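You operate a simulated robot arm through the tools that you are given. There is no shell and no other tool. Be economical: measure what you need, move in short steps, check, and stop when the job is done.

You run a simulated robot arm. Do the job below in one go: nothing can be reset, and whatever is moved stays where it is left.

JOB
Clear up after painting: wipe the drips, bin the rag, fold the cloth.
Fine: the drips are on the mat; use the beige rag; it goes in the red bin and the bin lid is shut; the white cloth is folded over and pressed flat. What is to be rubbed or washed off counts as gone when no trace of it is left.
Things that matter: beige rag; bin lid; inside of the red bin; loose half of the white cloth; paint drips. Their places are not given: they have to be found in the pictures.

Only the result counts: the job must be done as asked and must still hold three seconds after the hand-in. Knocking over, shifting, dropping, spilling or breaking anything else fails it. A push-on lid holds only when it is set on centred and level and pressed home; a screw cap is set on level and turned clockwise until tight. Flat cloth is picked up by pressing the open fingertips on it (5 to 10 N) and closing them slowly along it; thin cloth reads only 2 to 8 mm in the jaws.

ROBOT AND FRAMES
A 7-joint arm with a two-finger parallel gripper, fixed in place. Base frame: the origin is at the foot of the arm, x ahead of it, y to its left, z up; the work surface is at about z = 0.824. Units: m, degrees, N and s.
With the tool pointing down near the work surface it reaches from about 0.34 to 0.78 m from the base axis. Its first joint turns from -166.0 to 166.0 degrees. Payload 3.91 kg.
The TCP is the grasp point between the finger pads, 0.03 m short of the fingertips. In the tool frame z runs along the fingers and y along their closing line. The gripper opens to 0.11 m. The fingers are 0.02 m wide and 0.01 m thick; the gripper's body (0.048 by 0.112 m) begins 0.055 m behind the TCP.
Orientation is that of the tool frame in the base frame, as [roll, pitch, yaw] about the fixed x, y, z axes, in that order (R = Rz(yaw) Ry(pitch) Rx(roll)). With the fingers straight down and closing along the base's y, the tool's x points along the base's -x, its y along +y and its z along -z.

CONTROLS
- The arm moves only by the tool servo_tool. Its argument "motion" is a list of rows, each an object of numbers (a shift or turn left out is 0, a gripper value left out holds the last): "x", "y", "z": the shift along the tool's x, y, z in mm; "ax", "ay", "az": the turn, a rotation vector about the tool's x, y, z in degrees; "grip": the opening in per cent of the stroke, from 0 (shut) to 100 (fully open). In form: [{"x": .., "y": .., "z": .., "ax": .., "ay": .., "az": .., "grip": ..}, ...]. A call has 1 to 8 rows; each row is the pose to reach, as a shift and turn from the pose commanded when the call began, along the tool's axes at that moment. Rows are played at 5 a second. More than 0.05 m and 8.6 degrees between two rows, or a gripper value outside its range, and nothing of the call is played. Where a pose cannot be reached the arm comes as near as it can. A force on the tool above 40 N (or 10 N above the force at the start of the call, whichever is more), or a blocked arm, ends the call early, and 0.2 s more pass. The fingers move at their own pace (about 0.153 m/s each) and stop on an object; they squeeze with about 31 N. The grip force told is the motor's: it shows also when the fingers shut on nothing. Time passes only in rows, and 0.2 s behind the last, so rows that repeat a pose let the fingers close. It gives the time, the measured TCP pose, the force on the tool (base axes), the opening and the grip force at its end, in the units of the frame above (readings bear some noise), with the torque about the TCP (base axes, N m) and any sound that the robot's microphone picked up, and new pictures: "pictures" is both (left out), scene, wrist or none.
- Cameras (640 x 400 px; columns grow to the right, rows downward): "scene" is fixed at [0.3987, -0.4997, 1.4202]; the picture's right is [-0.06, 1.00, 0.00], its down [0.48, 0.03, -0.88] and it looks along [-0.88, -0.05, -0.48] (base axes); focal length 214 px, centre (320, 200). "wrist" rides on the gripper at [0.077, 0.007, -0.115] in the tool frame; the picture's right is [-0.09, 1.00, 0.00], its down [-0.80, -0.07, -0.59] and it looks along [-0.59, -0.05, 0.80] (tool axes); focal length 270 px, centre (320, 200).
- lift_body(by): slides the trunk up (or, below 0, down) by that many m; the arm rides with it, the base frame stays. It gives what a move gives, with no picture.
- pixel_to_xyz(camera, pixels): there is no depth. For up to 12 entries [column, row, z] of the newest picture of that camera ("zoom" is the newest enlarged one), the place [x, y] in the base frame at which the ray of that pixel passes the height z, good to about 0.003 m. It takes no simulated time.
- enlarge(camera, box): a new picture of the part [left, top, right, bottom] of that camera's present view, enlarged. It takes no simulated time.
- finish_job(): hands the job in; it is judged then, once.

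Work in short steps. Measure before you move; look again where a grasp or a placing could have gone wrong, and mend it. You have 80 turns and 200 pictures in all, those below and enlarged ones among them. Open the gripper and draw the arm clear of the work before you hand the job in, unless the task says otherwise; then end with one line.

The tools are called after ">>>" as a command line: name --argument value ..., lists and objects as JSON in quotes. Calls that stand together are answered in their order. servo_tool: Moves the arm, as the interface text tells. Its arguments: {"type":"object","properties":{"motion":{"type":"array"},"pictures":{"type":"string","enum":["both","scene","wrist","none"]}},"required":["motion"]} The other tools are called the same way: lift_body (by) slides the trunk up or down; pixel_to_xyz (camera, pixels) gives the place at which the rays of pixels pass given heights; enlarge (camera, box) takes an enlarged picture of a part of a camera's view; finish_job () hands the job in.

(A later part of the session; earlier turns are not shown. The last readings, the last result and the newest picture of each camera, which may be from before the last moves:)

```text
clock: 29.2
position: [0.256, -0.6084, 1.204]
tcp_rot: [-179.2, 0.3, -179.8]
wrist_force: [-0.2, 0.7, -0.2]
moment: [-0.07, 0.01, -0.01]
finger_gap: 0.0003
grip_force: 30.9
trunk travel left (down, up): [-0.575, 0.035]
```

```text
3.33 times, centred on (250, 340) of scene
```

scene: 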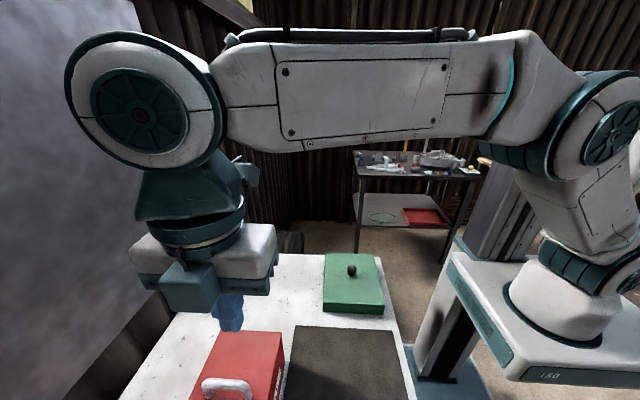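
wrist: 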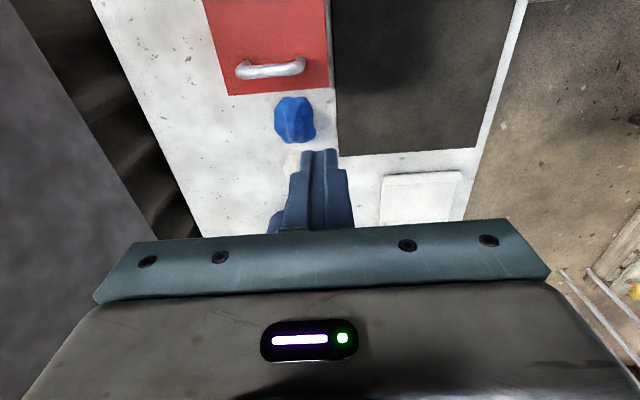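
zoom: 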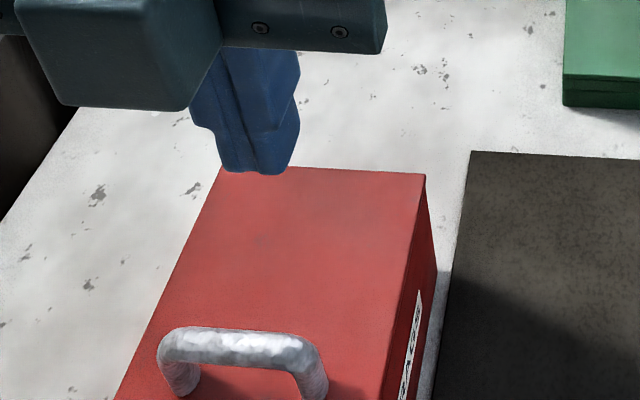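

The bin is shut squarely and the mat is clean. I move to above the cloth's lip at (0.50, -0.417), straightening the 0.8° tilt, with a yaw still to decide.

>>> servo_tool --motion '[{"x": -29, "y": 24, "z": 22, "ax": -0.8}, {"x": -58, "y": 48, "z": 44, "ax": -0.8}, {"x": -87, "y": 72, "z": 66, "ax": -0.8}, {"x": -116, "y": 96, "z": 88, "ax": -0.8}, {"x": -145, "y": 120, "z": 110, "ax": -0.8}, {"x": -174, "y": 144, "z": 132, "ax": -0.8}, {"x": -203, "y": 168, "z": 154, "ax": -0.8}, {"x": -232, "y": 191, "z": 176, "ax": -0.8}]' --pictures "wrist"

>>> enlarge --camera "wrist" --box '[160, 40, 480, 240]'

```text
clock: 31.0
position: [0.4922, -0.4164, 1.0258]
tcp_rot: [179.9, 0.1, -179.8]
wrist_force: [-0.3, -0.4, -0.3]
moment: [-0.01, 0.0, 0.01]
finger_gap: 0.0
grip_force: 30.9
trunk travel left (down, up): [-0.575, 0.035]
```

wrist: 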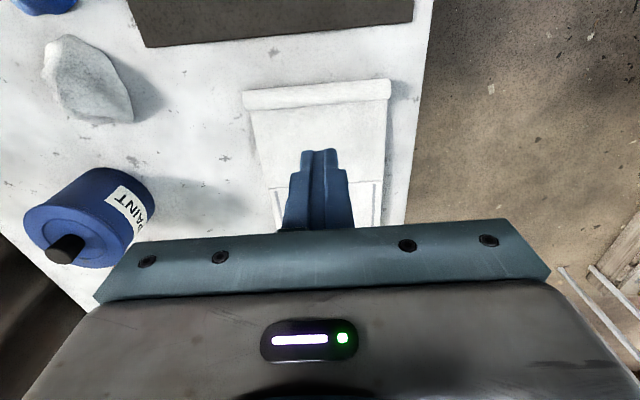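

```text
2.00 times, centred on (320, 140) of wrist
```

zoom: 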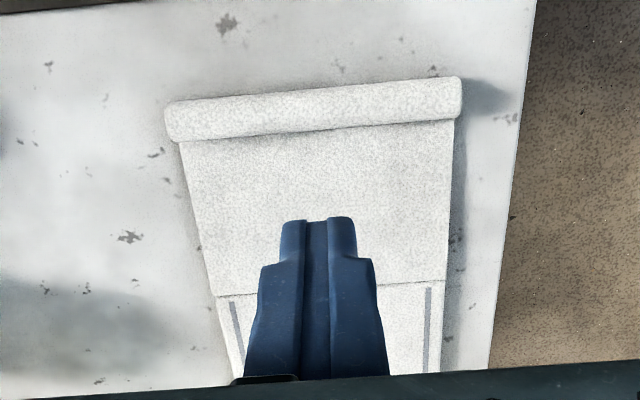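

The lip is a roll seen in zoom at rows ~88–137 around column 315. I measure its edges and the crease.

>>> pixel_to_xyz --camera "zoom" --pixels '[[315, 90, 0.828], [315, 90, 0.84], [315, 131, 0.828], [315, 131, 0.84], [167, 120, 0.832], [462, 95, 0.832], [218, 295, 0.826], [446, 281, 0.826], [182, 142, 0.826], [454, 120, 0.826]]'

```text
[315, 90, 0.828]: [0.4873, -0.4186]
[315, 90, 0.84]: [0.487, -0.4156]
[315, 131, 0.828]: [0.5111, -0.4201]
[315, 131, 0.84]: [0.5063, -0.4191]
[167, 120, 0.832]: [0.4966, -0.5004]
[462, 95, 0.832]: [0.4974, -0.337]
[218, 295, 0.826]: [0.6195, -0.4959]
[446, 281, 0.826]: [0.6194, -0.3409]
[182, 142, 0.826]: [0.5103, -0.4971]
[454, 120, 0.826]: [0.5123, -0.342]
```

Lip centre is (0.498, -0.418), about 22 mm wide along y; the crease is at x 0.619. I turn the tool 90° about its axis so the fingers close across the roll, opening to 45%.

>>> servo_tool --motion '[{"az": 8, "grip": 45}, {"az": 16}, {"az": 24}, {"az": 32}, {"az": 40}, {"az": 48}, {"x": -6, "y": -2, "az": 48}]' --pictures "none"

>>> servo_tool --motion '[{"az": 8, "z": 20}, {"az": 16, "z": 40}, {"az": 24, "z": 55}, {"az": 32, "z": 70}, {"az": 40, "z": 80}, {"az": 41.8, "z": 80}, {"az": 41.8, "z": 80}]' --pictures "wrist"

```text
clock: 32.6
position: [0.4953, -0.4214, 1.0258]
tcp_rot: [179.8, 0.1, 132.0]
wrist_force: [0.4, 0.2, -0.5]
moment: [0.0, 0.0, 0.01]
finger_gap: 0.0492
grip_force: 0.1
trunk travel left (down, up): [-0.575, 0.035]
```

```text
clock: 34.2
position: [0.4957, -0.4205, 0.9455]
tcp_rot: [179.8, -0.1, 90.3]
wrist_force: [0.9, 0.1, 0.2]
moment: [-0.01, -0.01, 0.01]
finger_gap: 0.0499
grip_force: 0.2
trunk travel left (down, up): [-0.575, 0.035]
```

wrist: 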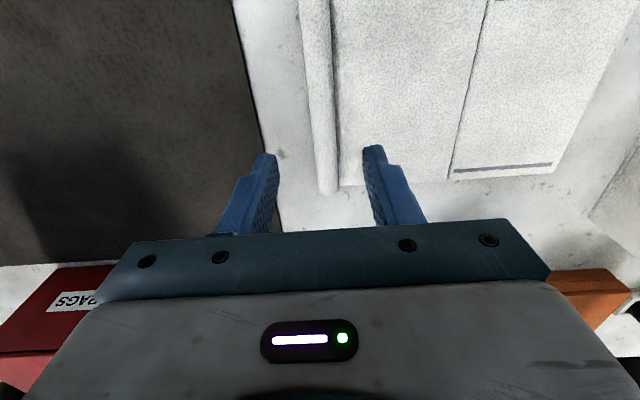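

The roll (columns 300–340) lies between the fingers. I descend to z≈0.861, nudging 2 mm in +x.

>>> servo_tool --motion '[{"y": 2, "z": 30}, {"y": 2, "z": 60}, {"y": 2, "z": 75}, {"y": 2, "z": 82}, {"y": 2, "z": 85}, {"y": 2, "z": 85}]' --pictures "wrist"

```text
clock: 35.6
position: [0.5006, -0.4203, 0.8609]
tcp_rot: [179.8, -0.1, 90.2]
wrist_force: [-0.4, -0.8, -0.9]
moment: [0.02, 0.02, 0.01]
finger_gap: 0.0494
grip_force: 0.0
trunk travel left (down, up): [-0.575, 0.035]
```

wrist: 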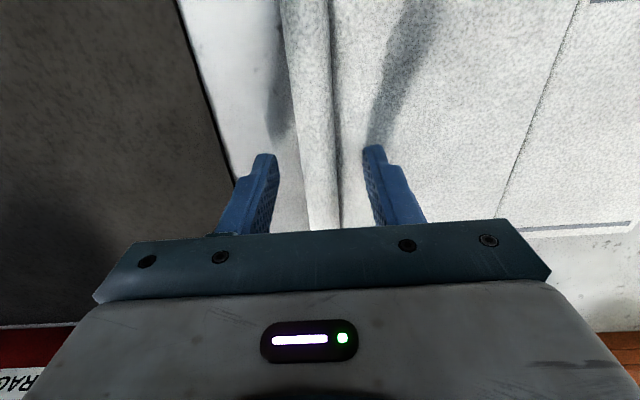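

No contact yet, tips at z≈0.831. I lower in 1 mm rows to find contact.

>>> servo_tool --motion '[{"z": 1}, {"z": 2}, {"z": 3}, {"z": 3}]' --pictures "none"

```text
clock: 36.6
position: [0.4985, -0.4206, 0.8568]
tcp_rot: [179.8, -0.1, 90.4]
wrist_force: [-0.4, 0.0, 0.6]
moment: [-0.01, -0.01, 0.0]
finger_gap: 0.0495
grip_force: 0.0
trunk travel left (down, up): [-0.575, 0.035]
```

>>> servo_tool --motion '[{"z": 1}, {"z": 1}, {"z": 1.5}, {"z": 1.5}]' --pictures "none"

```text
clock: 37.6
position: [0.4977, -0.4202, 0.8553]
tcp_rot: [179.8, -0.1, 90.3]
wrist_force: [-0.7, 0.2, 0.5]
moment: [0.01, -0.01, 0.0]
finger_gap: 0.0495
grip_force: 0.1
trunk travel left (down, up): [-0.575, 0.035]
```

Still free, tips at 0.825. I go down in 0.5–1 mm steps to get 5–10 N.

>>> servo_tool --motion '[{"z": 0.7}, {"z": 1.4}, {"z": 1.4}]' --pictures "none"

```text
clock: 38.4
position: [0.4968, -0.42, 0.8555]
tcp_rot: [179.7, 0.0, 90.3]
wrist_force: [1.7, -1.1, 7.1]
moment: [-0.07, -0.24, -0.03]
finger_gap: 0.0499
grip_force: 0.9
trunk travel left (down, up): [-0.575, 0.035]
```

Contact at 7 N. Now I close slowly along the cloth.

>>> servo_tool --motion '[{"grip": 38}, {"grip": 31}, {"grip": 24}, {"grip": 17}, {"grip": 10}, {"grip": 4}, {"grip": 0}, {"grip": 0}]' --pictures "wrist"

```text
clock: 40.2
position: [0.4968, -0.4194, 0.8547]
tcp_rot: [179.7, -0.1, 90.4]
wrist_force: [-1.8, -2.0, 7.7]
moment: [-0.11, -0.02, 0.25]
finger_gap: 0.0192
grip_force: 31.0
trunk travel left (down, up): [-0.575, 0.035]
```

wrist: 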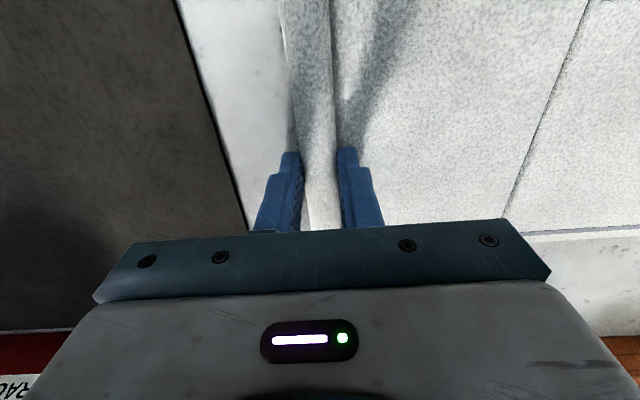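

The roll is held (19 mm). I lift along the arc about the crease (radius 0.12), first to about 40°, watching force and torque.

>>> servo_tool --motion '[{"y": 1, "z": -12}, {"y": 2, "z": -24}, {"y": 6, "z": -38}, {"y": 11, "z": -50}, {"y": 18, "z": -62}, {"y": 27, "z": -75}, {"y": 27, "z": -75}]'

```text
clock: 41.8
position: [0.5247, -0.4206, 0.931]
tcp_rot: [179.8, 0.0, 90.3]
wrist_force: [0.0, 0.4, -0.7]
moment: [-0.01, 0.19, -0.03]
finger_gap: 0.0197
grip_force: 31.4
trunk travel left (down, up): [-0.575, 0.035]
```

scene: 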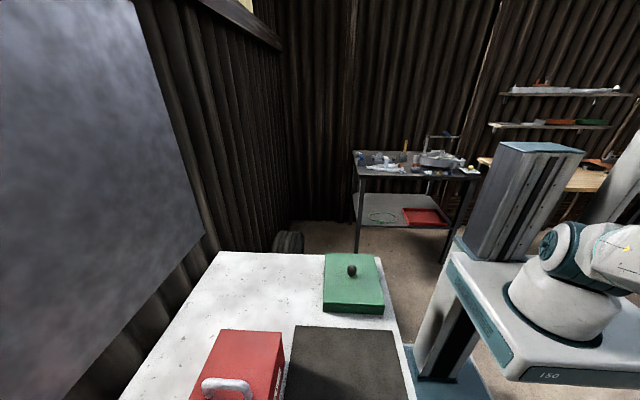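
wrist: 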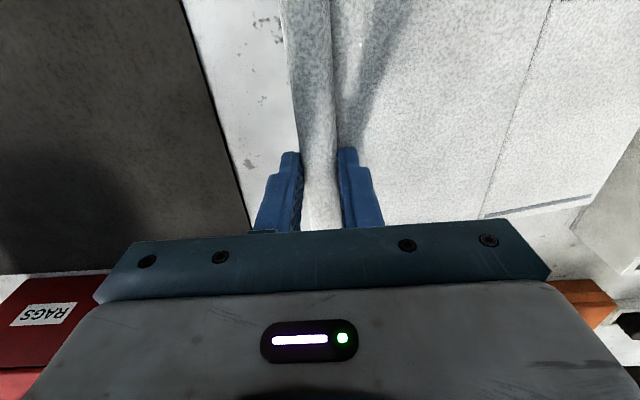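

Forces stay near zero and the lip follows. I continue over the top of the arc to about 105°.

>>> servo_tool --motion '[{"y": 17, "z": -16}, {"y": 34, "z": -29}, {"y": 53, "z": -38}, {"y": 73, "z": -43}, {"y": 94, "z": -45}, {"y": 110, "z": -44}, {"y": 124, "z": -41}]' --pictures "wrist"

```text
clock: 43.4
position: [0.6488, -0.4194, 0.9694]
tcp_rot: [179.9, -0.1, 90.3]
wrist_force: [0.4, -0.4, -1.1]
moment: [0.03, 0.2, 0.01]
finger_gap: 0.0198
grip_force: 30.8
trunk travel left (down, up): [-0.575, 0.035]
```

wrist: 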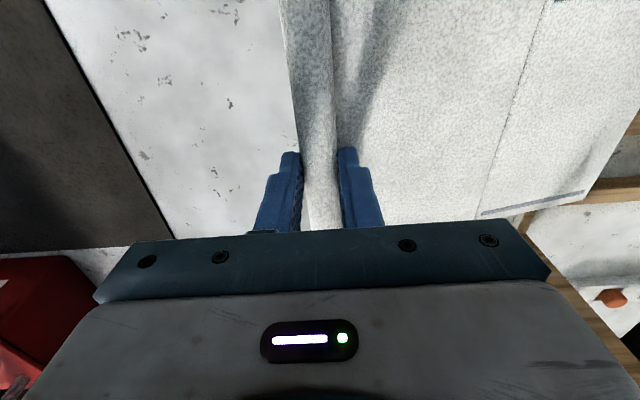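

The crease and strips keep their place relative to the gripper, which suggests the whole cloth came along rather than folding. I enlarge to see.

>>> enlarge --camera "wrist" --box '[200, 0, 640, 275]'

>>> enlarge --camera "scene" --box '[0, 0, 640, 400]'

```text
1.45 times, centred on (420, 138) of wrist
```

zoom: 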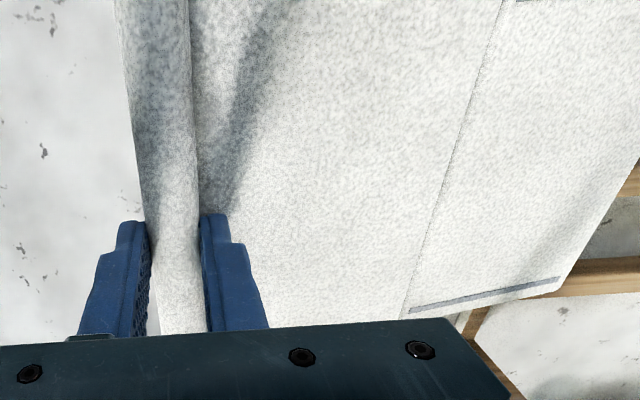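

```text
1.00 times, centred on (320, 200) of scene (not enlarged: the box is as wide or as high as the picture)
```

zoom: 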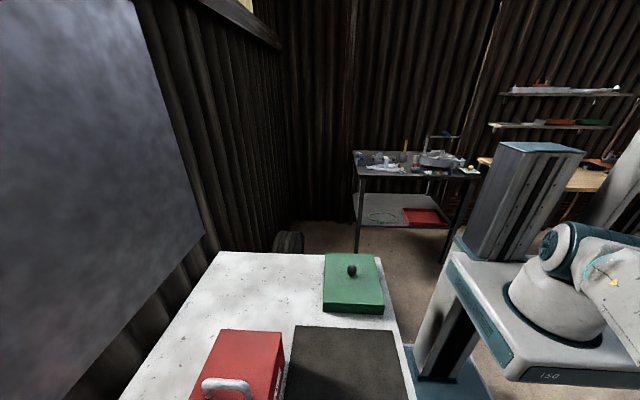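

The whole sheet moved as one: the roll belongs to the fixed half, and the loose half must be the striped panel (x 0.62–0.72), which folds back toward the roll. I return the cloth exactly to where it was and first check its underside clearance.

>>> servo_tool --motion '[{"y": -30}, {"y": -60}, {"y": -90}, {"y": -120}, {"y": -140, "z": 20}, {"y": -151, "z": 50}, {"y": -151, "z": 80}, {"y": -151, "z": 100}]' --pictures "wrist"

```text
clock: 45.2
position: [0.4986, -0.4229, 0.8719]
tcp_rot: [179.8, 0.0, 90.4]
wrist_force: [-0.5, 0.5, 2.7]
moment: [0.06, -0.26, 0.24]
finger_gap: 0.0193
grip_force: 30.9
trunk travel left (down, up): [-0.575, 0.035]
```

wrist: 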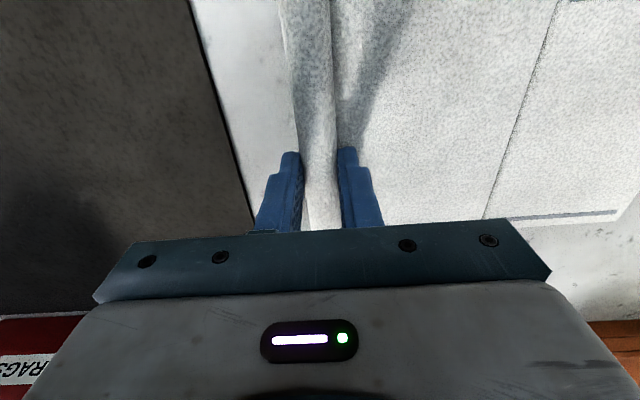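

The far end already touches (2.7 N). I lower the remaining 16 mm and look before releasing.

>>> servo_tool --motion '[{"z": 5}, {"z": 10}, {"z": 14}, {"z": 16}, {"z": 16}]' --pictures "wrist"

```text
clock: 46.4
position: [0.4978, -0.4223, 0.8538]
tcp_rot: [179.8, -0.2, 90.3]
wrist_force: [-1.6, -2.9, 4.2]
moment: [-0.1, -0.5, -0.37]
finger_gap: 0.0196
grip_force: 31.3
trunk travel left (down, up): [-0.575, 0.035]
```

wrist: 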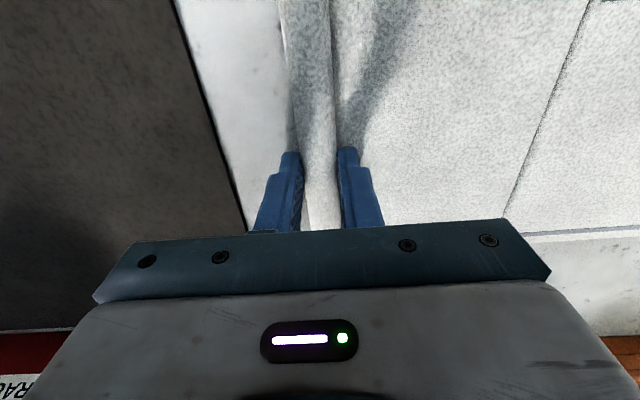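

The cloth is back in place (crease at (585,0)–(505,225) as before). Because the tool stayed vertical, the roll could not turn in the pads; a softer grip may let it pivot. I test how the grip force responds to an opening just under the roll's width.

>>> servo_tool --motion '[{"grip": 18}, {"grip": 18}, {"grip": 17}, {"grip": 17}]' --pictures "none"

```text
clock: 47.4
position: [0.4977, -0.4209, 0.8543]
tcp_rot: [179.7, -0.1, 90.4]
wrist_force: [-2.3, -1.2, 4.8]
moment: [-0.06, -0.07, -0.14]
finger_gap: 0.0199
grip_force: 1.1
trunk travel left (down, up): [-0.575, 0.035]
```

The grip is controllable: 1.1 N at 17%. I set 14% and read the force.

>>> servo_tool --motion '[{"grip": 14}, {"grip": 14}, {"grip": 14}]' --pictures "none"

```text
clock: 48.2
position: [0.4987, -0.4203, 0.8558]
tcp_rot: [179.8, -0.1, 90.4]
wrist_force: [-1.0, -0.2, 5.7]
moment: [-0.05, -0.13, 0.25]
finger_gap: 0.0194
grip_force: 31.3
trunk travel left (down, up): [-0.575, 0.035]
```

>>> servo_tool --motion '[{"grip": 18}, {"grip": 16.3}, {"grip": 16.3}, {"grip": 16.3}]' --pictures "none"

```text
clock: 49.2
position: [0.4986, -0.4212, 0.8555]
tcp_rot: [179.8, -0.1, 90.4]
wrist_force: [0.1, 0.4, 6.0]
moment: [0.02, -0.08, -0.26]
finger_gap: 0.0194
grip_force: 30.7
trunk travel left (down, up): [-0.575, 0.035]
```

The force is steep between 16.3% and 17%. I try lifting a little on the arc with 16.8%, turning the tool along, and look.

>>> servo_tool --motion '[{"grip": 18}, {"grip": 16.8}, {"grip": 16.8}, {"y": 0, "z": -8, "ax": 4}, {"y": 1, "z": -16, "ax": 8}, {"y": 3, "z": -25, "ax": 12}, {"y": 3, "z": -25, "ax": 12}]' --pictures "wrist"

```text
clock: 50.8
position: [0.5019, -0.4205, 0.8796]
tcp_rot: [-168.0, -0.2, 90.3]
wrist_force: [0.9, 0.8, -0.6]
moment: [0.08, 0.1, 0.19]
finger_gap: 0.0195
grip_force: 30.9
trunk travel left (down, up): [-0.575, 0.035]
```

wrist: 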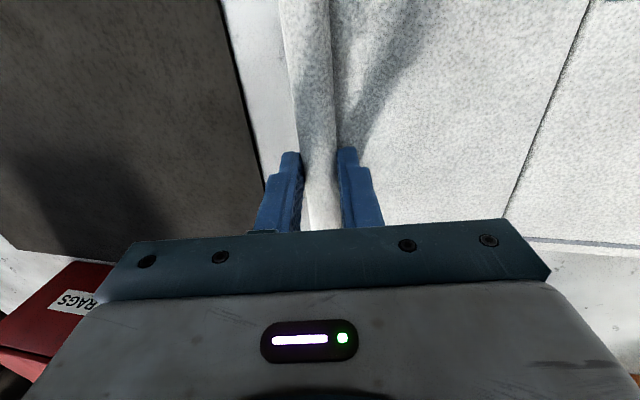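

The strip line's slope changed relative to the roll half, so the crease does hinge while the other half stays on the table. I loosen to 17% so the roll can pivot and continue the arc with the tool turned only a little.

>>> servo_tool --motion '[{"grip": 17}, {"grip": 17}, {"y": -2, "z": -12, "grip": 17}, {"y": 0, "z": -24, "grip": 17}, {"y": 0, "z": -24, "grip": 17}]' --pictures "wrist"

```text
clock: 52.0
position: [0.5064, -0.4218, 0.9027]
tcp_rot: [-168.3, -0.1, 90.3]
wrist_force: [0.4, -0.9, -0.5]
moment: [-0.13, 0.06, -0.19]
finger_gap: 0.0197
grip_force: 28.9
trunk travel left (down, up): [-0.575, 0.035]
```

wrist: 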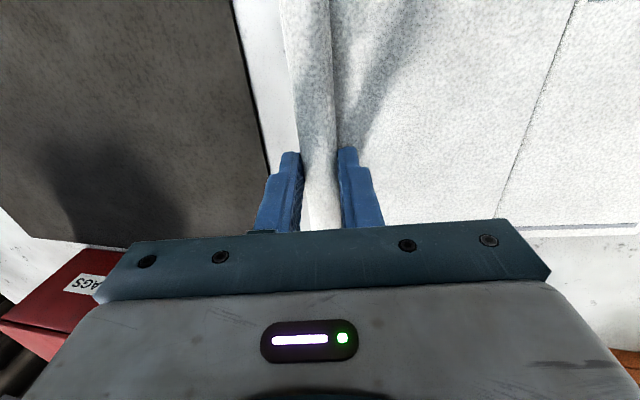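

The strip slope now matches the flat state, i.e. the sheet rose as one plane resting on its far edge, so I need the roll to pivot. The roll's relaxed width is about 20 mm, so a command near 18% should give only a few newtons; I set 18.0% here and look.

>>> servo_tool --motion '[{"grip": 17.6}, {"grip": 17.9}, {"grip": 18}, {"grip": 18}, {"grip": 18}]' --pictures "wrist"

```text
clock: 53.2
position: [0.5059, -0.4211, 0.9015]
tcp_rot: [-168.2, -0.2, 90.4]
wrist_force: [-0.7, -0.9, -0.6]
moment: [-0.09, 0.04, -0.16]
finger_gap: 0.02
grip_force: 13.1
trunk travel left (down, up): [-0.575, 0.035]
```

wrist: 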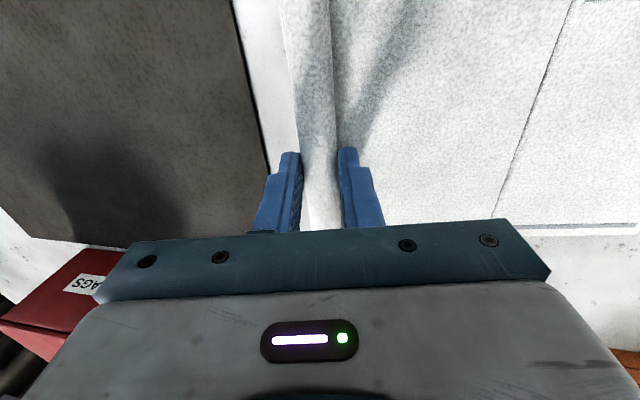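

At 18% the grip is 13 N and still holding. I loosen further to 18.4% and look.

>>> servo_tool --motion '[{"grip": 18.2}, {"grip": 18.4}, {"grip": 18.4}, {"grip": 18.4}]' --pictures "wrist"

```text
clock: 54.2
position: [0.507, -0.4218, 0.902]
tcp_rot: [-168.1, -0.1, 90.3]
wrist_force: [0.1, -0.2, 1.0]
moment: [-0.02, -0.05, -0.03]
finger_gap: 0.0211
grip_force: 0.6
trunk travel left (down, up): [-0.575, 0.035]
```

wrist: 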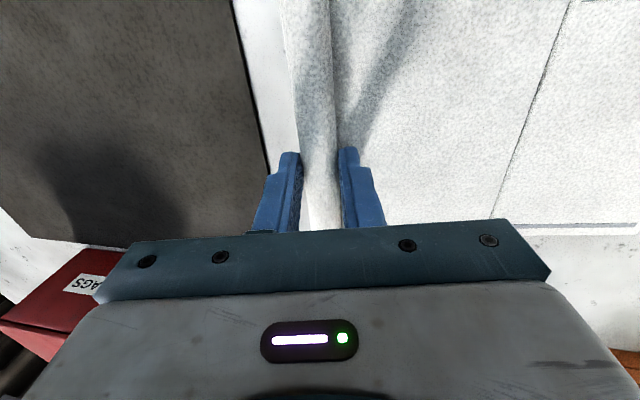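

Still holding at 0.6 N, apparently light. I continue along the arc to about 45° at this loose grip to see whether the roll pivots.

>>> servo_tool --motion '[{"y": 0, "z": -12}, {"y": 2, "z": -24}, {"y": 6, "z": -36}, {"y": 10, "z": -45}, {"y": 10, "z": -45}]' --pictures "wrist"

```text
clock: 55.4
position: [0.5242, -0.4218, 0.946]
tcp_rot: [-168.1, -0.1, 90.2]
wrist_force: [-0.5, -0.2, -0.5]
moment: [0.01, 0.02, -0.02]
finger_gap: 0.0205
grip_force: 0.1
trunk travel left (down, up): [-0.575, 0.035]
```

wrist: 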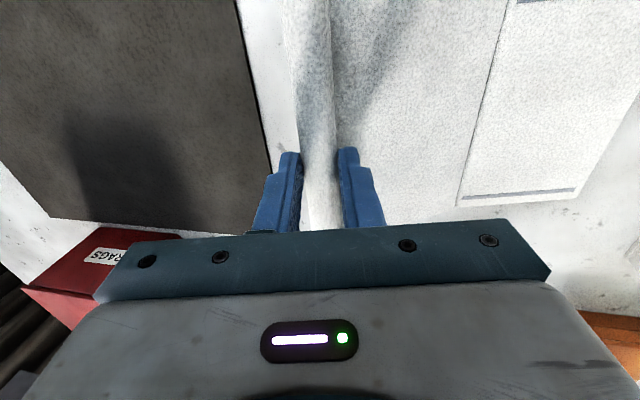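

The roll now pivots and the sheet slopes down to the crease. I check where the crease and far edge lie now.

>>> pixel_to_xyz --camera "wrist" --pixels '[[488, 100, 0.828], [460, 205, 0.828], [578, 190, 0.828], [625, 110, 0.828], [578, 190, 0.85], [488, 100, 0.84]]'

>>> enlarge --camera "wrist" --box '[220, 0, 640, 262]'

```text
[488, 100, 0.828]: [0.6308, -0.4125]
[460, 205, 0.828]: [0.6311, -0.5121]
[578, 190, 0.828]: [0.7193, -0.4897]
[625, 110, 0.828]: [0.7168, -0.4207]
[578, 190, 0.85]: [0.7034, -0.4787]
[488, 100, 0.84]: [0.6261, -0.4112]
```

```text
1.52 times, centred on (430, 131) of wrist
```

zoom: 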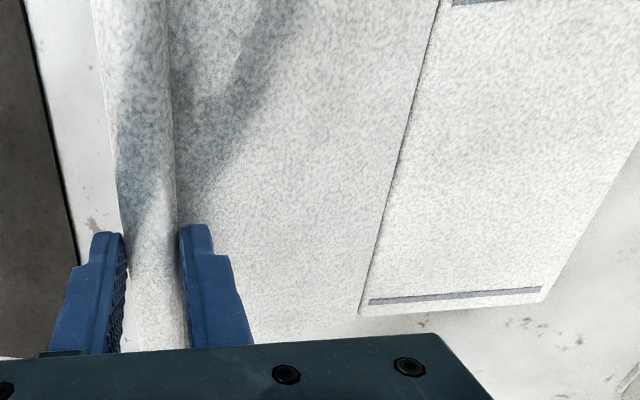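

The crease is raised to about z 0.86: the base half is tilted on its far edge, so the crease is stiff or damped. I wait a second to see if it settles.

>>> servo_tool --motion '[{"z": 0}, {"z": 0}, {"z": 0}, {"z": 0}, {"z": 0}, {"z": 0}, {"z": 0}, {"z": 0}]' --pictures "wrist"

```text
clock: 57.2
position: [0.525, -0.4219, 0.9452]
tcp_rot: [-168.3, -0.2, 90.4]
wrist_force: [0.6, 0.1, -0.3]
moment: [0.0, 0.0, 0.0]
finger_gap: 0.0207
grip_force: 1.6
trunk travel left (down, up): [-0.575, 0.035]
```

wrist: 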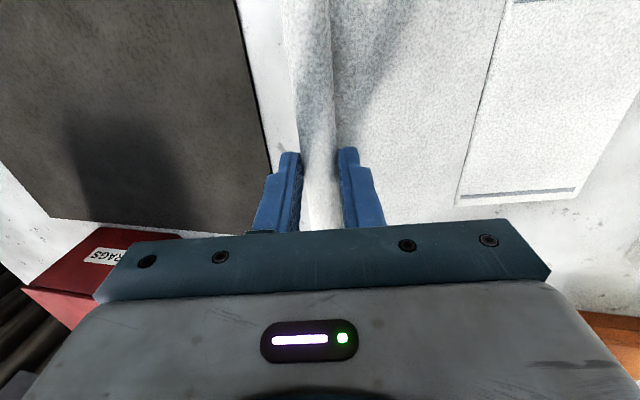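

It moved a little (crease column 510→503), so it creeps. I wait again.

>>> servo_tool --motion '[{"z": 0}, {"z": 0}, {"z": 0}, {"z": 0}, {"z": 0}, {"z": 0}, {"z": 0}, {"z": 0}]' --pictures "none"

>>> servo_tool --motion '[{"z": 0}, {"z": 0}, {"z": 0}, {"z": 0}, {"z": 0}, {"z": 0}, {"z": 0}, {"z": 0}]' --pictures "wrist"

>>> enlarge --camera "wrist" --box '[220, 0, 640, 262]'

```text
clock: 59.0
position: [0.525, -0.421, 0.9456]
tcp_rot: [-168.3, -0.1, 90.2]
wrist_force: [0.4, -0.3, 0.3]
moment: [0.0, 0.02, -0.06]
finger_gap: 0.0208
grip_force: 0.8
trunk travel left (down, up): [-0.575, 0.035]
```

```text
clock: 60.8
position: [0.5255, -0.4214, 0.9459]
tcp_rot: [-168.2, 0.0, 90.3]
wrist_force: [0.7, -0.7, -1.3]
moment: [-0.01, 0.0, -0.01]
finger_gap: 0.0209
grip_force: 0.5
trunk travel left (down, up): [-0.575, 0.035]
```

wrist: 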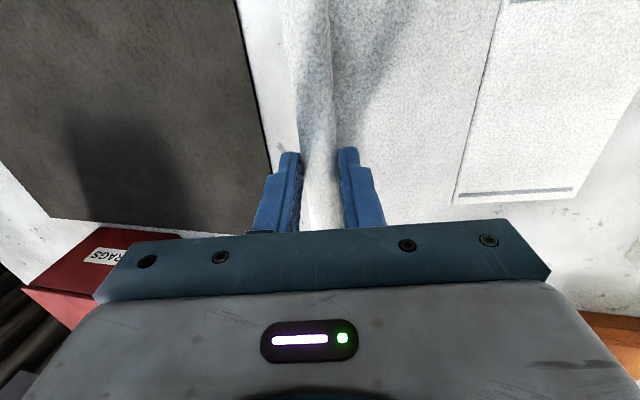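

```text
1.52 times, centred on (430, 131) of wrist
```

zoom: 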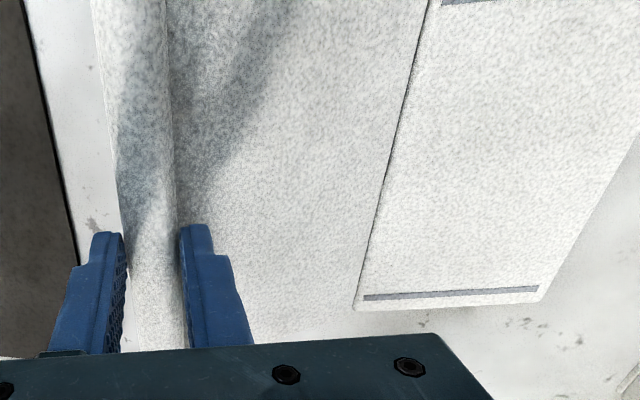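

The base half is slowly settling and the fold is opening, so the crease is damped. I continue the arc slowly toward vertical, easing the tool tilt back.

>>> servo_tool --motion '[{"y": 9, "z": -4, "ax": -1}, {"y": 18, "z": -8, "ax": -3}, {"y": 26, "z": -13, "ax": -4}, {"y": 35, "z": -19, "ax": -6}, {"y": 44, "z": -24, "ax": -7}, {"y": 52, "z": -30, "ax": -8}, {"y": 61, "z": -34, "ax": -9}, {"y": 70, "z": -38, "ax": -10}]' --pictures "wrist"

```text
clock: 62.6
position: [0.6018, -0.422, 0.9676]
tcp_rot: [-178.1, -0.1, 90.2]
wrist_force: [-0.8, -0.7, 0.1]
moment: [0.02, -0.03, 0.02]
finger_gap: 0.0201
grip_force: 0.1
trunk travel left (down, up): [-0.575, 0.035]
```

wrist: 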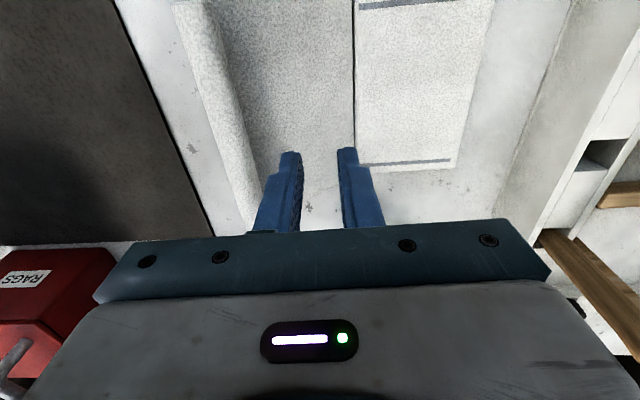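

The roll slipped out at that very loose grip and the flap is sinking back. New plan: re-grip the roll at a medium squeeze, lift high so the sheet hangs, then lower it so the base half lands flat while the roll half stays upright. First I raise, move back over the roll and look.

>>> servo_tool --motion '[{"z": -25, "ax": -1.9, "grip": 45}, {"y": -30, "z": -40, "ax": -1.9}, {"y": -65, "z": -40, "ax": -1.9}, {"y": -100, "z": -40, "ax": -1.9}, {"y": -103, "z": -10, "ax": -1.9}, {"y": -103, "z": 15, "ax": -1.9}, {"y": -103, "z": 15, "ax": -1.9}]' --pictures "wrist"

>>> enlarge --camera "wrist" --box '[200, 0, 640, 275]'

```text
clock: 64.2
position: [0.4966, -0.422, 0.9536]
tcp_rot: [180.0, -0.2, 90.3]
wrist_force: [-0.1, -0.1, -0.3]
moment: [-0.02, 0.03, -0.02]
finger_gap: 0.0496
grip_force: 0.1
trunk travel left (down, up): [-0.575, 0.035]
```

wrist: 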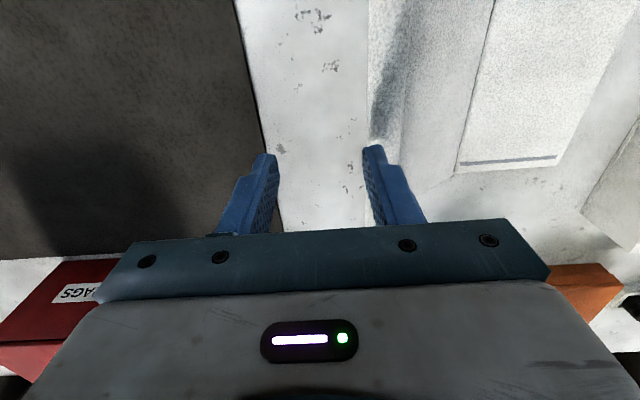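

```text
1.45 times, centred on (420, 138) of wrist
```

zoom: 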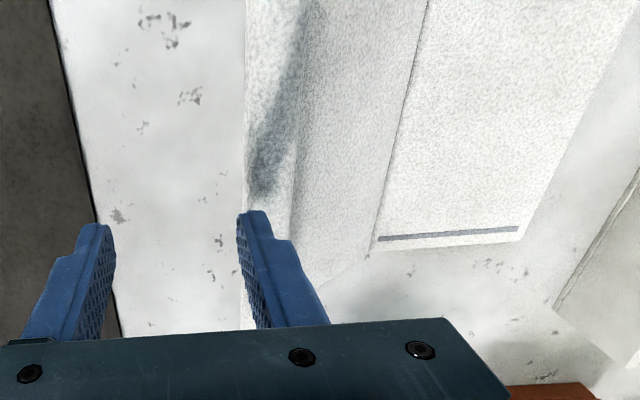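

The roll half is actually still standing up steeply, with the roll at columns 370–400. I measure its position so I can push it over from behind.

>>> pixel_to_xyz --camera "wrist" --pixels '[[385, 100, 0.88], [385, 100, 0.91], [385, 100, 0.93], [385, 100, 0.95], [368, 100, 0.9], [368, 100, 0.93], [474, 100, 0.828], [458, 170, 0.828], [580, 100, 0.828]]'

```text
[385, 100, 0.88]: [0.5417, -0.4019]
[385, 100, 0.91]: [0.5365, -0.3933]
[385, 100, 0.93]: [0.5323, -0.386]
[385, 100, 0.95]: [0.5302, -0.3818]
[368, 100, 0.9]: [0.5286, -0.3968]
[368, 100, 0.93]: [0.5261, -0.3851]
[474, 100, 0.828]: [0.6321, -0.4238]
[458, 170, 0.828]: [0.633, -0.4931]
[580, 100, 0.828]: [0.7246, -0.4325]
```

The roll is at about (0.536, z 0.91), flap ≈40°, crease at x≈0.63; it sinks slowly. I close the fingers, tilt 40° so they point under the flap, and slide the tips beneath it.

>>> servo_tool --motion '[{"y": -5, "z": 5, "ax": -8, "grip": 0}, {"y": -11, "z": 12, "ax": -16}, {"y": -16, "z": 19, "ax": -24}, {"y": -22, "z": 27, "ax": -32}, {"y": -27, "z": 35, "ax": -40}, {"y": -7, "z": 52, "ax": -40}, {"y": 14, "z": 68, "ax": -40}, {"y": 32, "z": 84, "ax": -40}]' --pictures "wrist"

>>> enlarge --camera "wrist" --box '[200, 0, 640, 275]'

```text
clock: 66.0
position: [0.5296, -0.4198, 0.8725]
tcp_rot: [139.9, -0.1, 90.3]
wrist_force: [0.6, 0.0, 0.9]
moment: [0.02, 0.0, -0.01]
finger_gap: 0.0001
grip_force: 31.0
trunk travel left (down, up): [-0.575, 0.035]
```

wrist: 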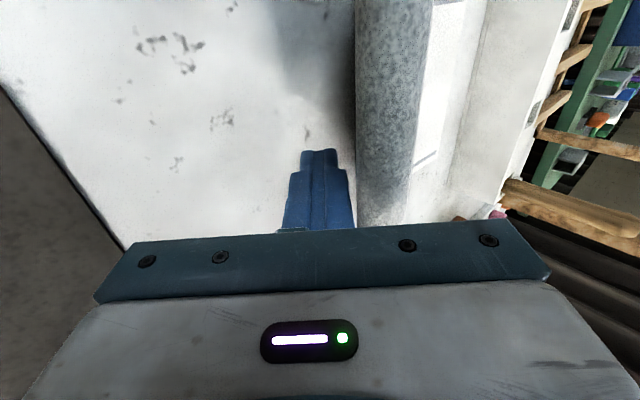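

```text
1.45 times, centred on (420, 138) of wrist
```

zoom: 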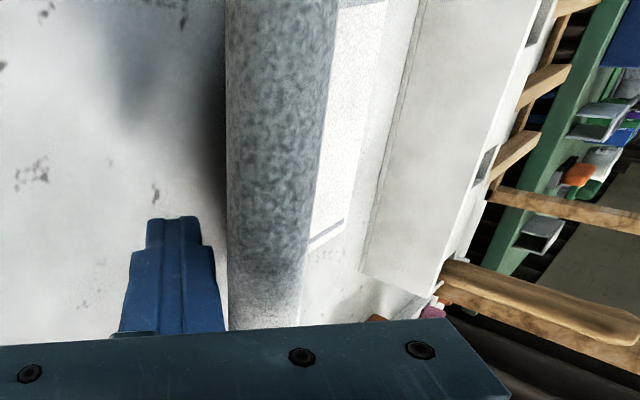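

The fingers are under the roll. I now sweep slowly up along the arc (crease as centre), pushing the flap from ~40° to ~75°.

>>> servo_tool --motion '[{"y": 8}, {"y": 15, "z": -1}, {"y": 22, "z": -2}, {"y": 30, "z": -2}, {"y": 38, "z": -1}, {"y": 46, "z": 0}, {"y": 55, "z": 2}, {"y": 65, "z": 5}]' --pictures "wrist"

```text
clock: 67.8
position: [0.5836, -0.4214, 0.9113]
tcp_rot: [139.8, 0.0, 90.3]
wrist_force: [-0.5, -0.5, -0.5]
moment: [-0.01, 0.04, 0.02]
finger_gap: 0.0002
grip_force: 31.1
trunk travel left (down, up): [-0.575, 0.035]
```

wrist: 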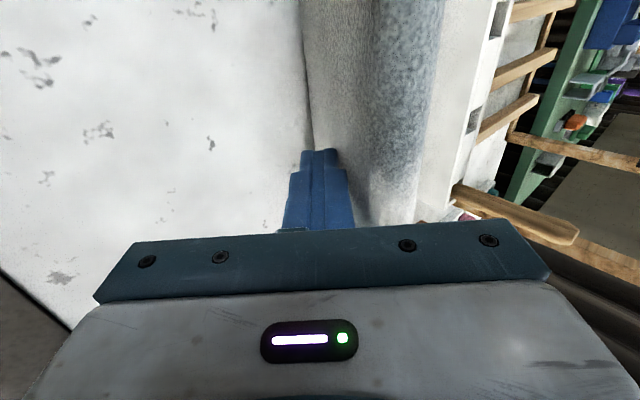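

The flap now stands near 75° with its underside facing me, and contact forces are tiny. I continue pushing horizontally in +x, past vertical.

>>> servo_tool --motion '[{"y": 8, "z": 6}, {"y": 16, "z": 13}, {"y": 24, "z": 20}, {"y": 32, "z": 27}, {"y": 41, "z": 34}, {"y": 49, "z": 41}, {"y": 57, "z": 48}, {"y": 65, "z": 55}]' --pictures "wrist"

```text
clock: 69.6
position: [0.6705, -0.4212, 0.9085]
tcp_rot: [139.9, -0.1, 90.4]
wrist_force: [0.6, 0.0, -0.4]
moment: [0.01, 0.02, -0.06]
finger_gap: 0.0
grip_force: 31.0
trunk travel left (down, up): [-0.575, 0.035]
```

wrist: 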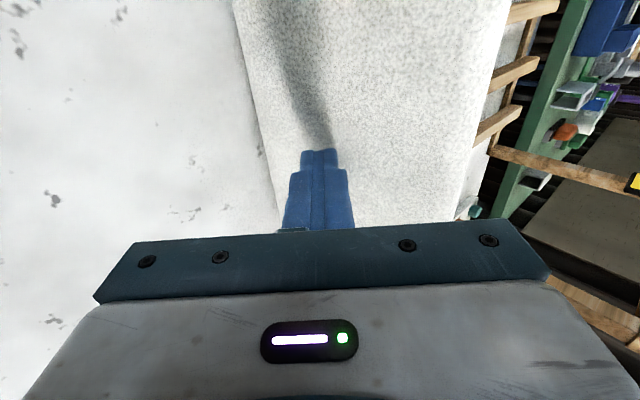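

The flap is past vertical, its underside facing up toward me. I press it on down along the finger direction.

>>> servo_tool --motion '[{"y": 0, "z": 8}, {"y": 0, "z": 16}, {"y": 0, "z": 24}, {"y": 0, "z": 31}, {"y": -2, "z": 37}, {"y": -4, "z": 42}]' --pictures "wrist"

```text
clock: 71.0
position: [0.6906, -0.4201, 0.8799]
tcp_rot: [139.6, -0.1, 90.4]
wrist_force: [-9.1, 3.7, 16.7]
moment: [0.11, 0.03, 0.02]
finger_gap: 0.0001
grip_force: 30.6
trunk travel left (down, up): [-0.575, 0.035]
```

wrist: 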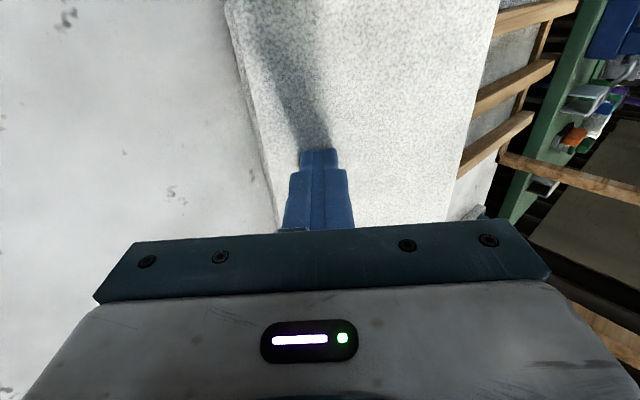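

There is 17 N with 9 N sideways, so I stop pushing, lift off straight up and untilt to look from above.

>>> servo_tool --motion '[{"y": 13, "z": -15}, {"y": 26, "z": -31, "ax": 6}, {"y": 45, "z": -54, "ax": 13}, {"y": 55, "z": -75, "ax": 20}, {"y": 60, "z": -100, "ax": 27}, {"y": 55, "z": -125, "ax": 34}, {"y": 45, "z": -150, "ax": 40}, {"y": 45, "z": -150, "ax": 40}]' --pictures "wrist"

>>> enlarge --camera "wrist" --box '[200, 0, 640, 275]'

```text
clock: 72.8
position: [0.6307, -0.4198, 1.0213]
tcp_rot: [180.0, -0.2, 90.3]
wrist_force: [0.0, -0.2, 1.0]
moment: [-0.01, 0.02, 0.02]
finger_gap: 0.0001
grip_force: 30.4
trunk travel left (down, up): [-0.575, 0.035]
```

wrist: 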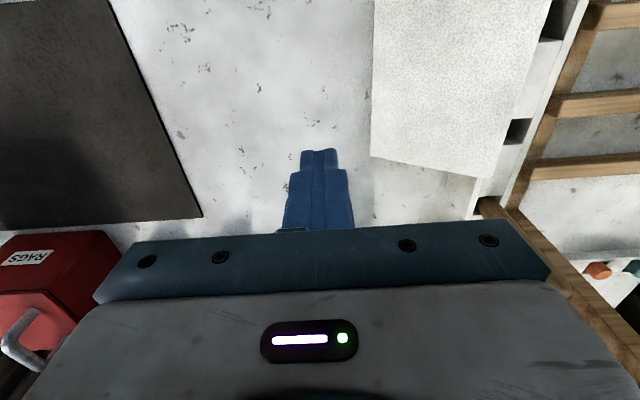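

```text
1.45 times, centred on (420, 138) of wrist
```

zoom: 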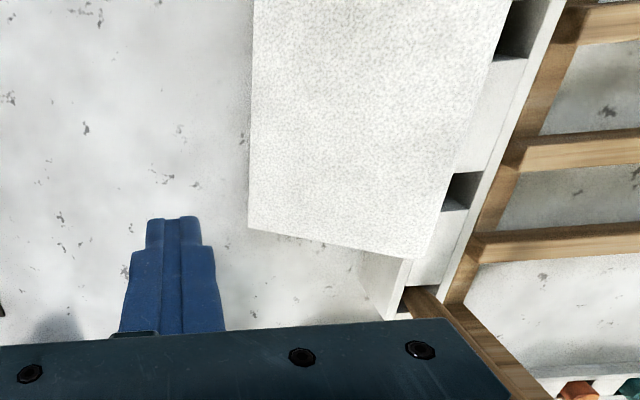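

The cloth is folded over but still somewhat open, and has slid +x, close to the white crate at its right. I measure crease, near edge and crate.

>>> pixel_to_xyz --camera "wrist" --pixels '[[374, 60, 0.828], [371, 155, 0.828], [487, 178, 0.85], [487, 178, 0.88], [552, 0, 0.85], [450, 180, 0.828], [472, 220, 0.826], [478, 205, 0.826], [545, 30, 0.88], [510, 140, 0.88]]'

>>> enlarge --camera "wrist" --box '[440, 80, 600, 230]'

```text
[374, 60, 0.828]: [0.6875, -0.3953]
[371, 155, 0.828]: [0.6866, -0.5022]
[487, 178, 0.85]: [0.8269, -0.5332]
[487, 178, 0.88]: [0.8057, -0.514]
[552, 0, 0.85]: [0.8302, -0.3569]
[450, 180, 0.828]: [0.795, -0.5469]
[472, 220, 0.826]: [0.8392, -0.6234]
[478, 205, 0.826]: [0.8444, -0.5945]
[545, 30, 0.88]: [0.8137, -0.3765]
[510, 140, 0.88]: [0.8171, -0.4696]
```

```text
2.67 times, centred on (520, 155) of wrist
```

zoom: 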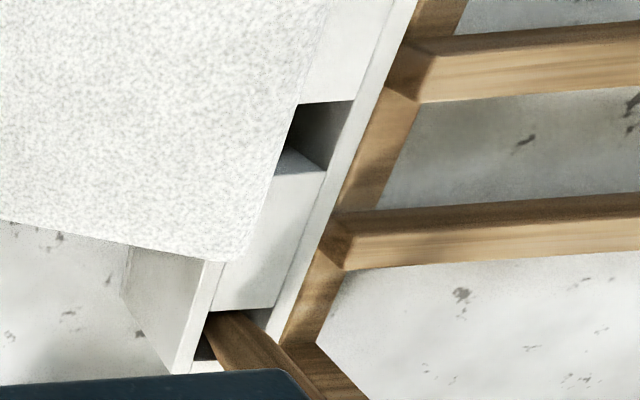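

The cloth slid about 0.06 m in +x (crease at x≈0.687) and the roll probably rests against the crate. I will press near the crease and drag the cloth back in -x. First I go above (0.70) with a 30° tilt, stopping short of contact.

>>> servo_tool --motion '[{"y": 10, "z": 25, "ax": -6}, {"y": 20, "z": 50, "ax": -12}, {"y": 32, "z": 72, "ax": -18}, {"y": 44, "z": 94, "ax": -24}, {"y": 56, "z": 114, "ax": -30}, {"y": 66, "z": 135, "ax": -30}, {"y": 68, "z": 143, "ax": -30}]' --pictures "wrist"

```text
clock: 74.4
position: [0.6955, -0.4193, 0.8819]
tcp_rot: [149.5, 0.0, 90.3]
wrist_force: [-13.6, 5.7, 23.1]
moment: [0.21, -0.08, -0.03]
finger_gap: 0.0001
grip_force: 31.1
trunk travel left (down, up): [-0.575, 0.035]
```

wrist: 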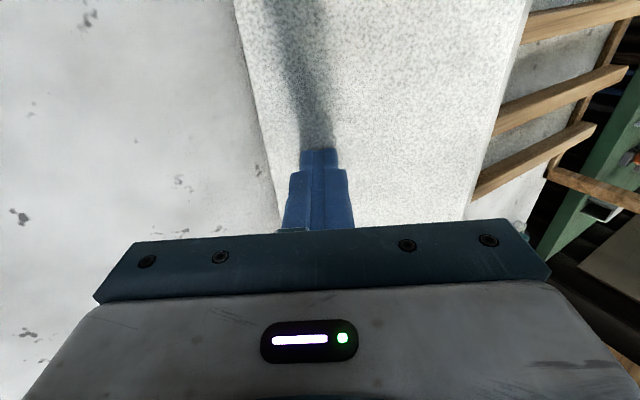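

Contact came early with 23 N down and 13.6 N sideways, so the flap is propped, likely on the crate. I back off along the tool axis at once and look closely.

>>> servo_tool --motion '[{"z": -30}, {"z": -70}, {"y": -10, "z": -115}, {"y": -20, "z": -160}]' --pictures "wrist"

>>> enlarge --camera "wrist" --box '[300, 0, 640, 212]'

```text
clock: 75.4
position: [0.5987, -0.4234, 1.0041]
tcp_rot: [149.8, -0.1, 90.3]
wrist_force: [0.0, 0.8, 0.5]
moment: [0.02, -0.04, -0.02]
finger_gap: 0.0
grip_force: 30.9
trunk travel left (down, up): [-0.575, 0.035]
```

wrist: 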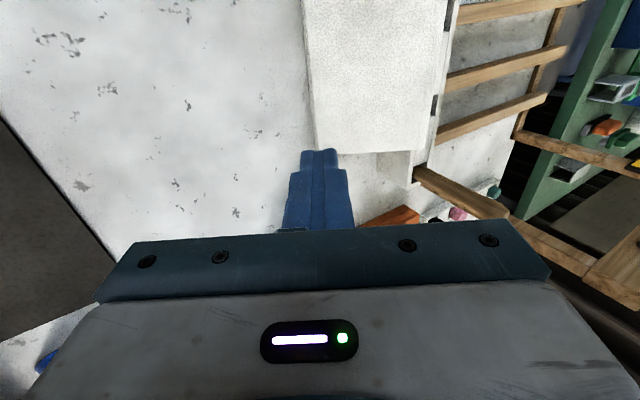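

```text
1.88 times, centred on (470, 106) of wrist
```

zoom: 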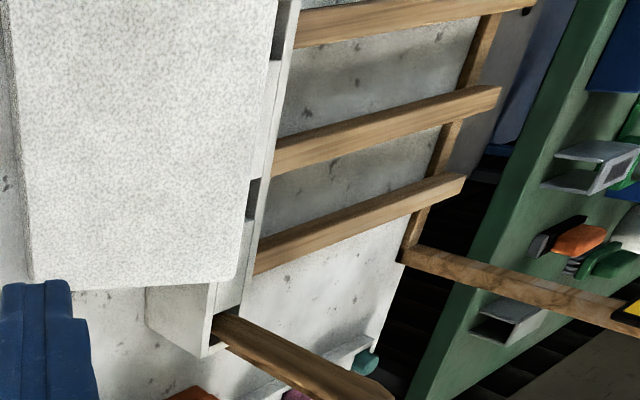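

I measure the crease, the flap's free corner and the crate from this tilted view.

>>> pixel_to_xyz --camera "wrist" --pixels '[[317, 149, 0.828], [306, 50, 0.828], [426, 147, 0.86], [426, 147, 0.88], [426, 147, 0.9], [426, 147, 0.92], [377, 167, 0.826], [412, 188, 0.826], [377, 152, 0.86], [443, 30, 0.9], [443, 30, 0.87]]'

>>> enlarge --camera "wrist" --box '[300, 100, 460, 220]'

```text
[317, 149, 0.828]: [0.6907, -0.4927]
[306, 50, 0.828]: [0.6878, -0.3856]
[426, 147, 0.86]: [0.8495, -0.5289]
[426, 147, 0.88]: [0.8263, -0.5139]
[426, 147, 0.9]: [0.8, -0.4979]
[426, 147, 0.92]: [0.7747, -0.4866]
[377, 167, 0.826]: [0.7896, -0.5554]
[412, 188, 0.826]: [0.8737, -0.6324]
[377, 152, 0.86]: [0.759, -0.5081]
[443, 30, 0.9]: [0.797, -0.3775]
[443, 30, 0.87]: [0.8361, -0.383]
```

```text
3.33 times, centred on (380, 160) of wrist
```

zoom: 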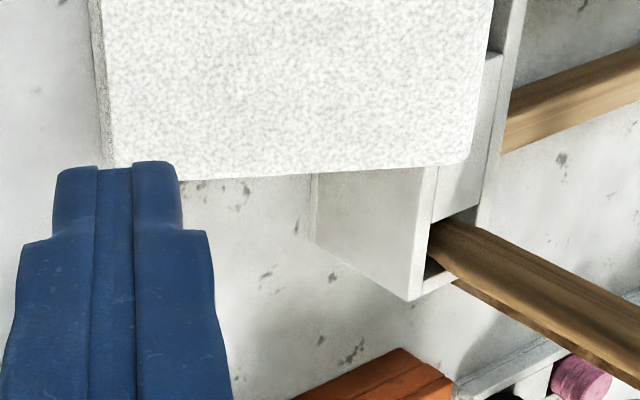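

The free edge rests on the rack at about (0.80, z 0.90), 34° open, with the crease at x≈0.689. I'll try the stated cloth pick-up: tool square to the flap (34° tilt), press open fingertips lightly, close, then drag the cloth back in -x.

>>> servo_tool --motion '[{"y": 8, "z": 40, "ax": -4, "grip": 40}, {"y": 16, "z": 80, "ax": -4}, {"y": 26, "z": 115, "ax": -4}, {"y": 34, "z": 140, "ax": -4}, {"y": 34, "z": 150, "ax": -4}, {"y": 34, "z": 150, "ax": -4}]' --pictures "wrist"

```text
clock: 76.8
position: [0.7053, -0.4174, 0.8902]
tcp_rot: [145.8, 0.0, 90.4]
wrist_force: [0.6, -0.4, 0.1]
moment: [-0.01, -0.01, 0.0]
finger_gap: 0.044
grip_force: 0.0
trunk travel left (down, up): [-0.575, 0.035]
```

wrist: 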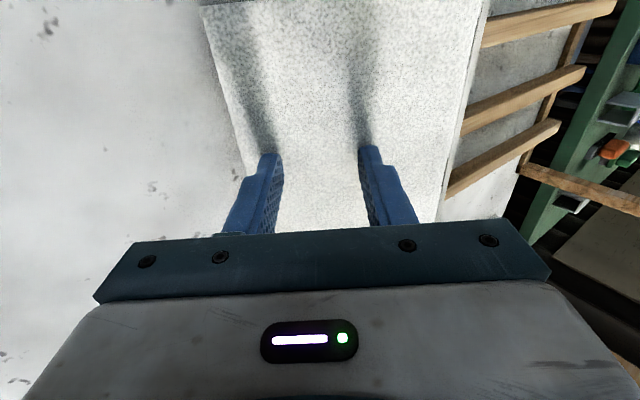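

Both fingertips are over the flap. I advance slowly to touch.

>>> servo_tool --motion '[{"z": 2}, {"z": 4}, {"z": 6}, {"z": 7}, {"z": 7}]' --pictures "none"

```text
clock: 78.0
position: [0.7064, -0.4175, 0.8905]
tcp_rot: [145.6, 0.1, 90.3]
wrist_force: [-16.2, 4.4, 24.2]
moment: [0.18, 0.82, -0.1]
finger_gap: 0.0441
grip_force: 0.3
trunk travel left (down, up): [-0.575, 0.035]
```

That is 29 N; I ease back 5 mm to about 6–8 N, then close slowly.

>>> servo_tool --motion '[{"z": -3}, {"z": -5}, {"z": -5}]' --pictures "none"

```text
clock: 78.8
position: [0.7062, -0.4196, 0.8907]
tcp_rot: [145.8, -0.1, 90.4]
wrist_force: [-1.7, -2.4, 10.0]
moment: [-0.09, 0.09, 0.03]
finger_gap: 0.0418
grip_force: 0.0
trunk travel left (down, up): [-0.575, 0.035]
```

>>> servo_tool --motion '[{"grip": 34}, {"grip": 28}, {"grip": 22}, {"grip": 16}, {"grip": 10}, {"grip": 5}, {"grip": 0}, {"grip": 0}]' --pictures "wrist"

```text
clock: 80.6
position: [0.7067, -0.4188, 0.8888]
tcp_rot: [145.8, -0.1, 90.4]
wrist_force: [-0.1, 0.3, 0.7]
moment: [-0.01, 0.02, 0.01]
finger_gap: 0.0
grip_force: 30.7
trunk travel left (down, up): [-0.575, 0.035]
```

wrist: 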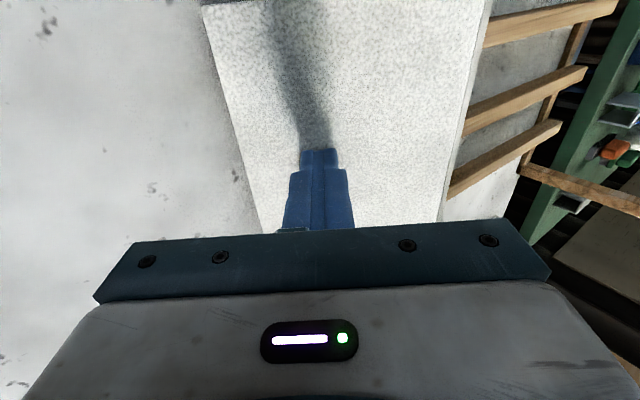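

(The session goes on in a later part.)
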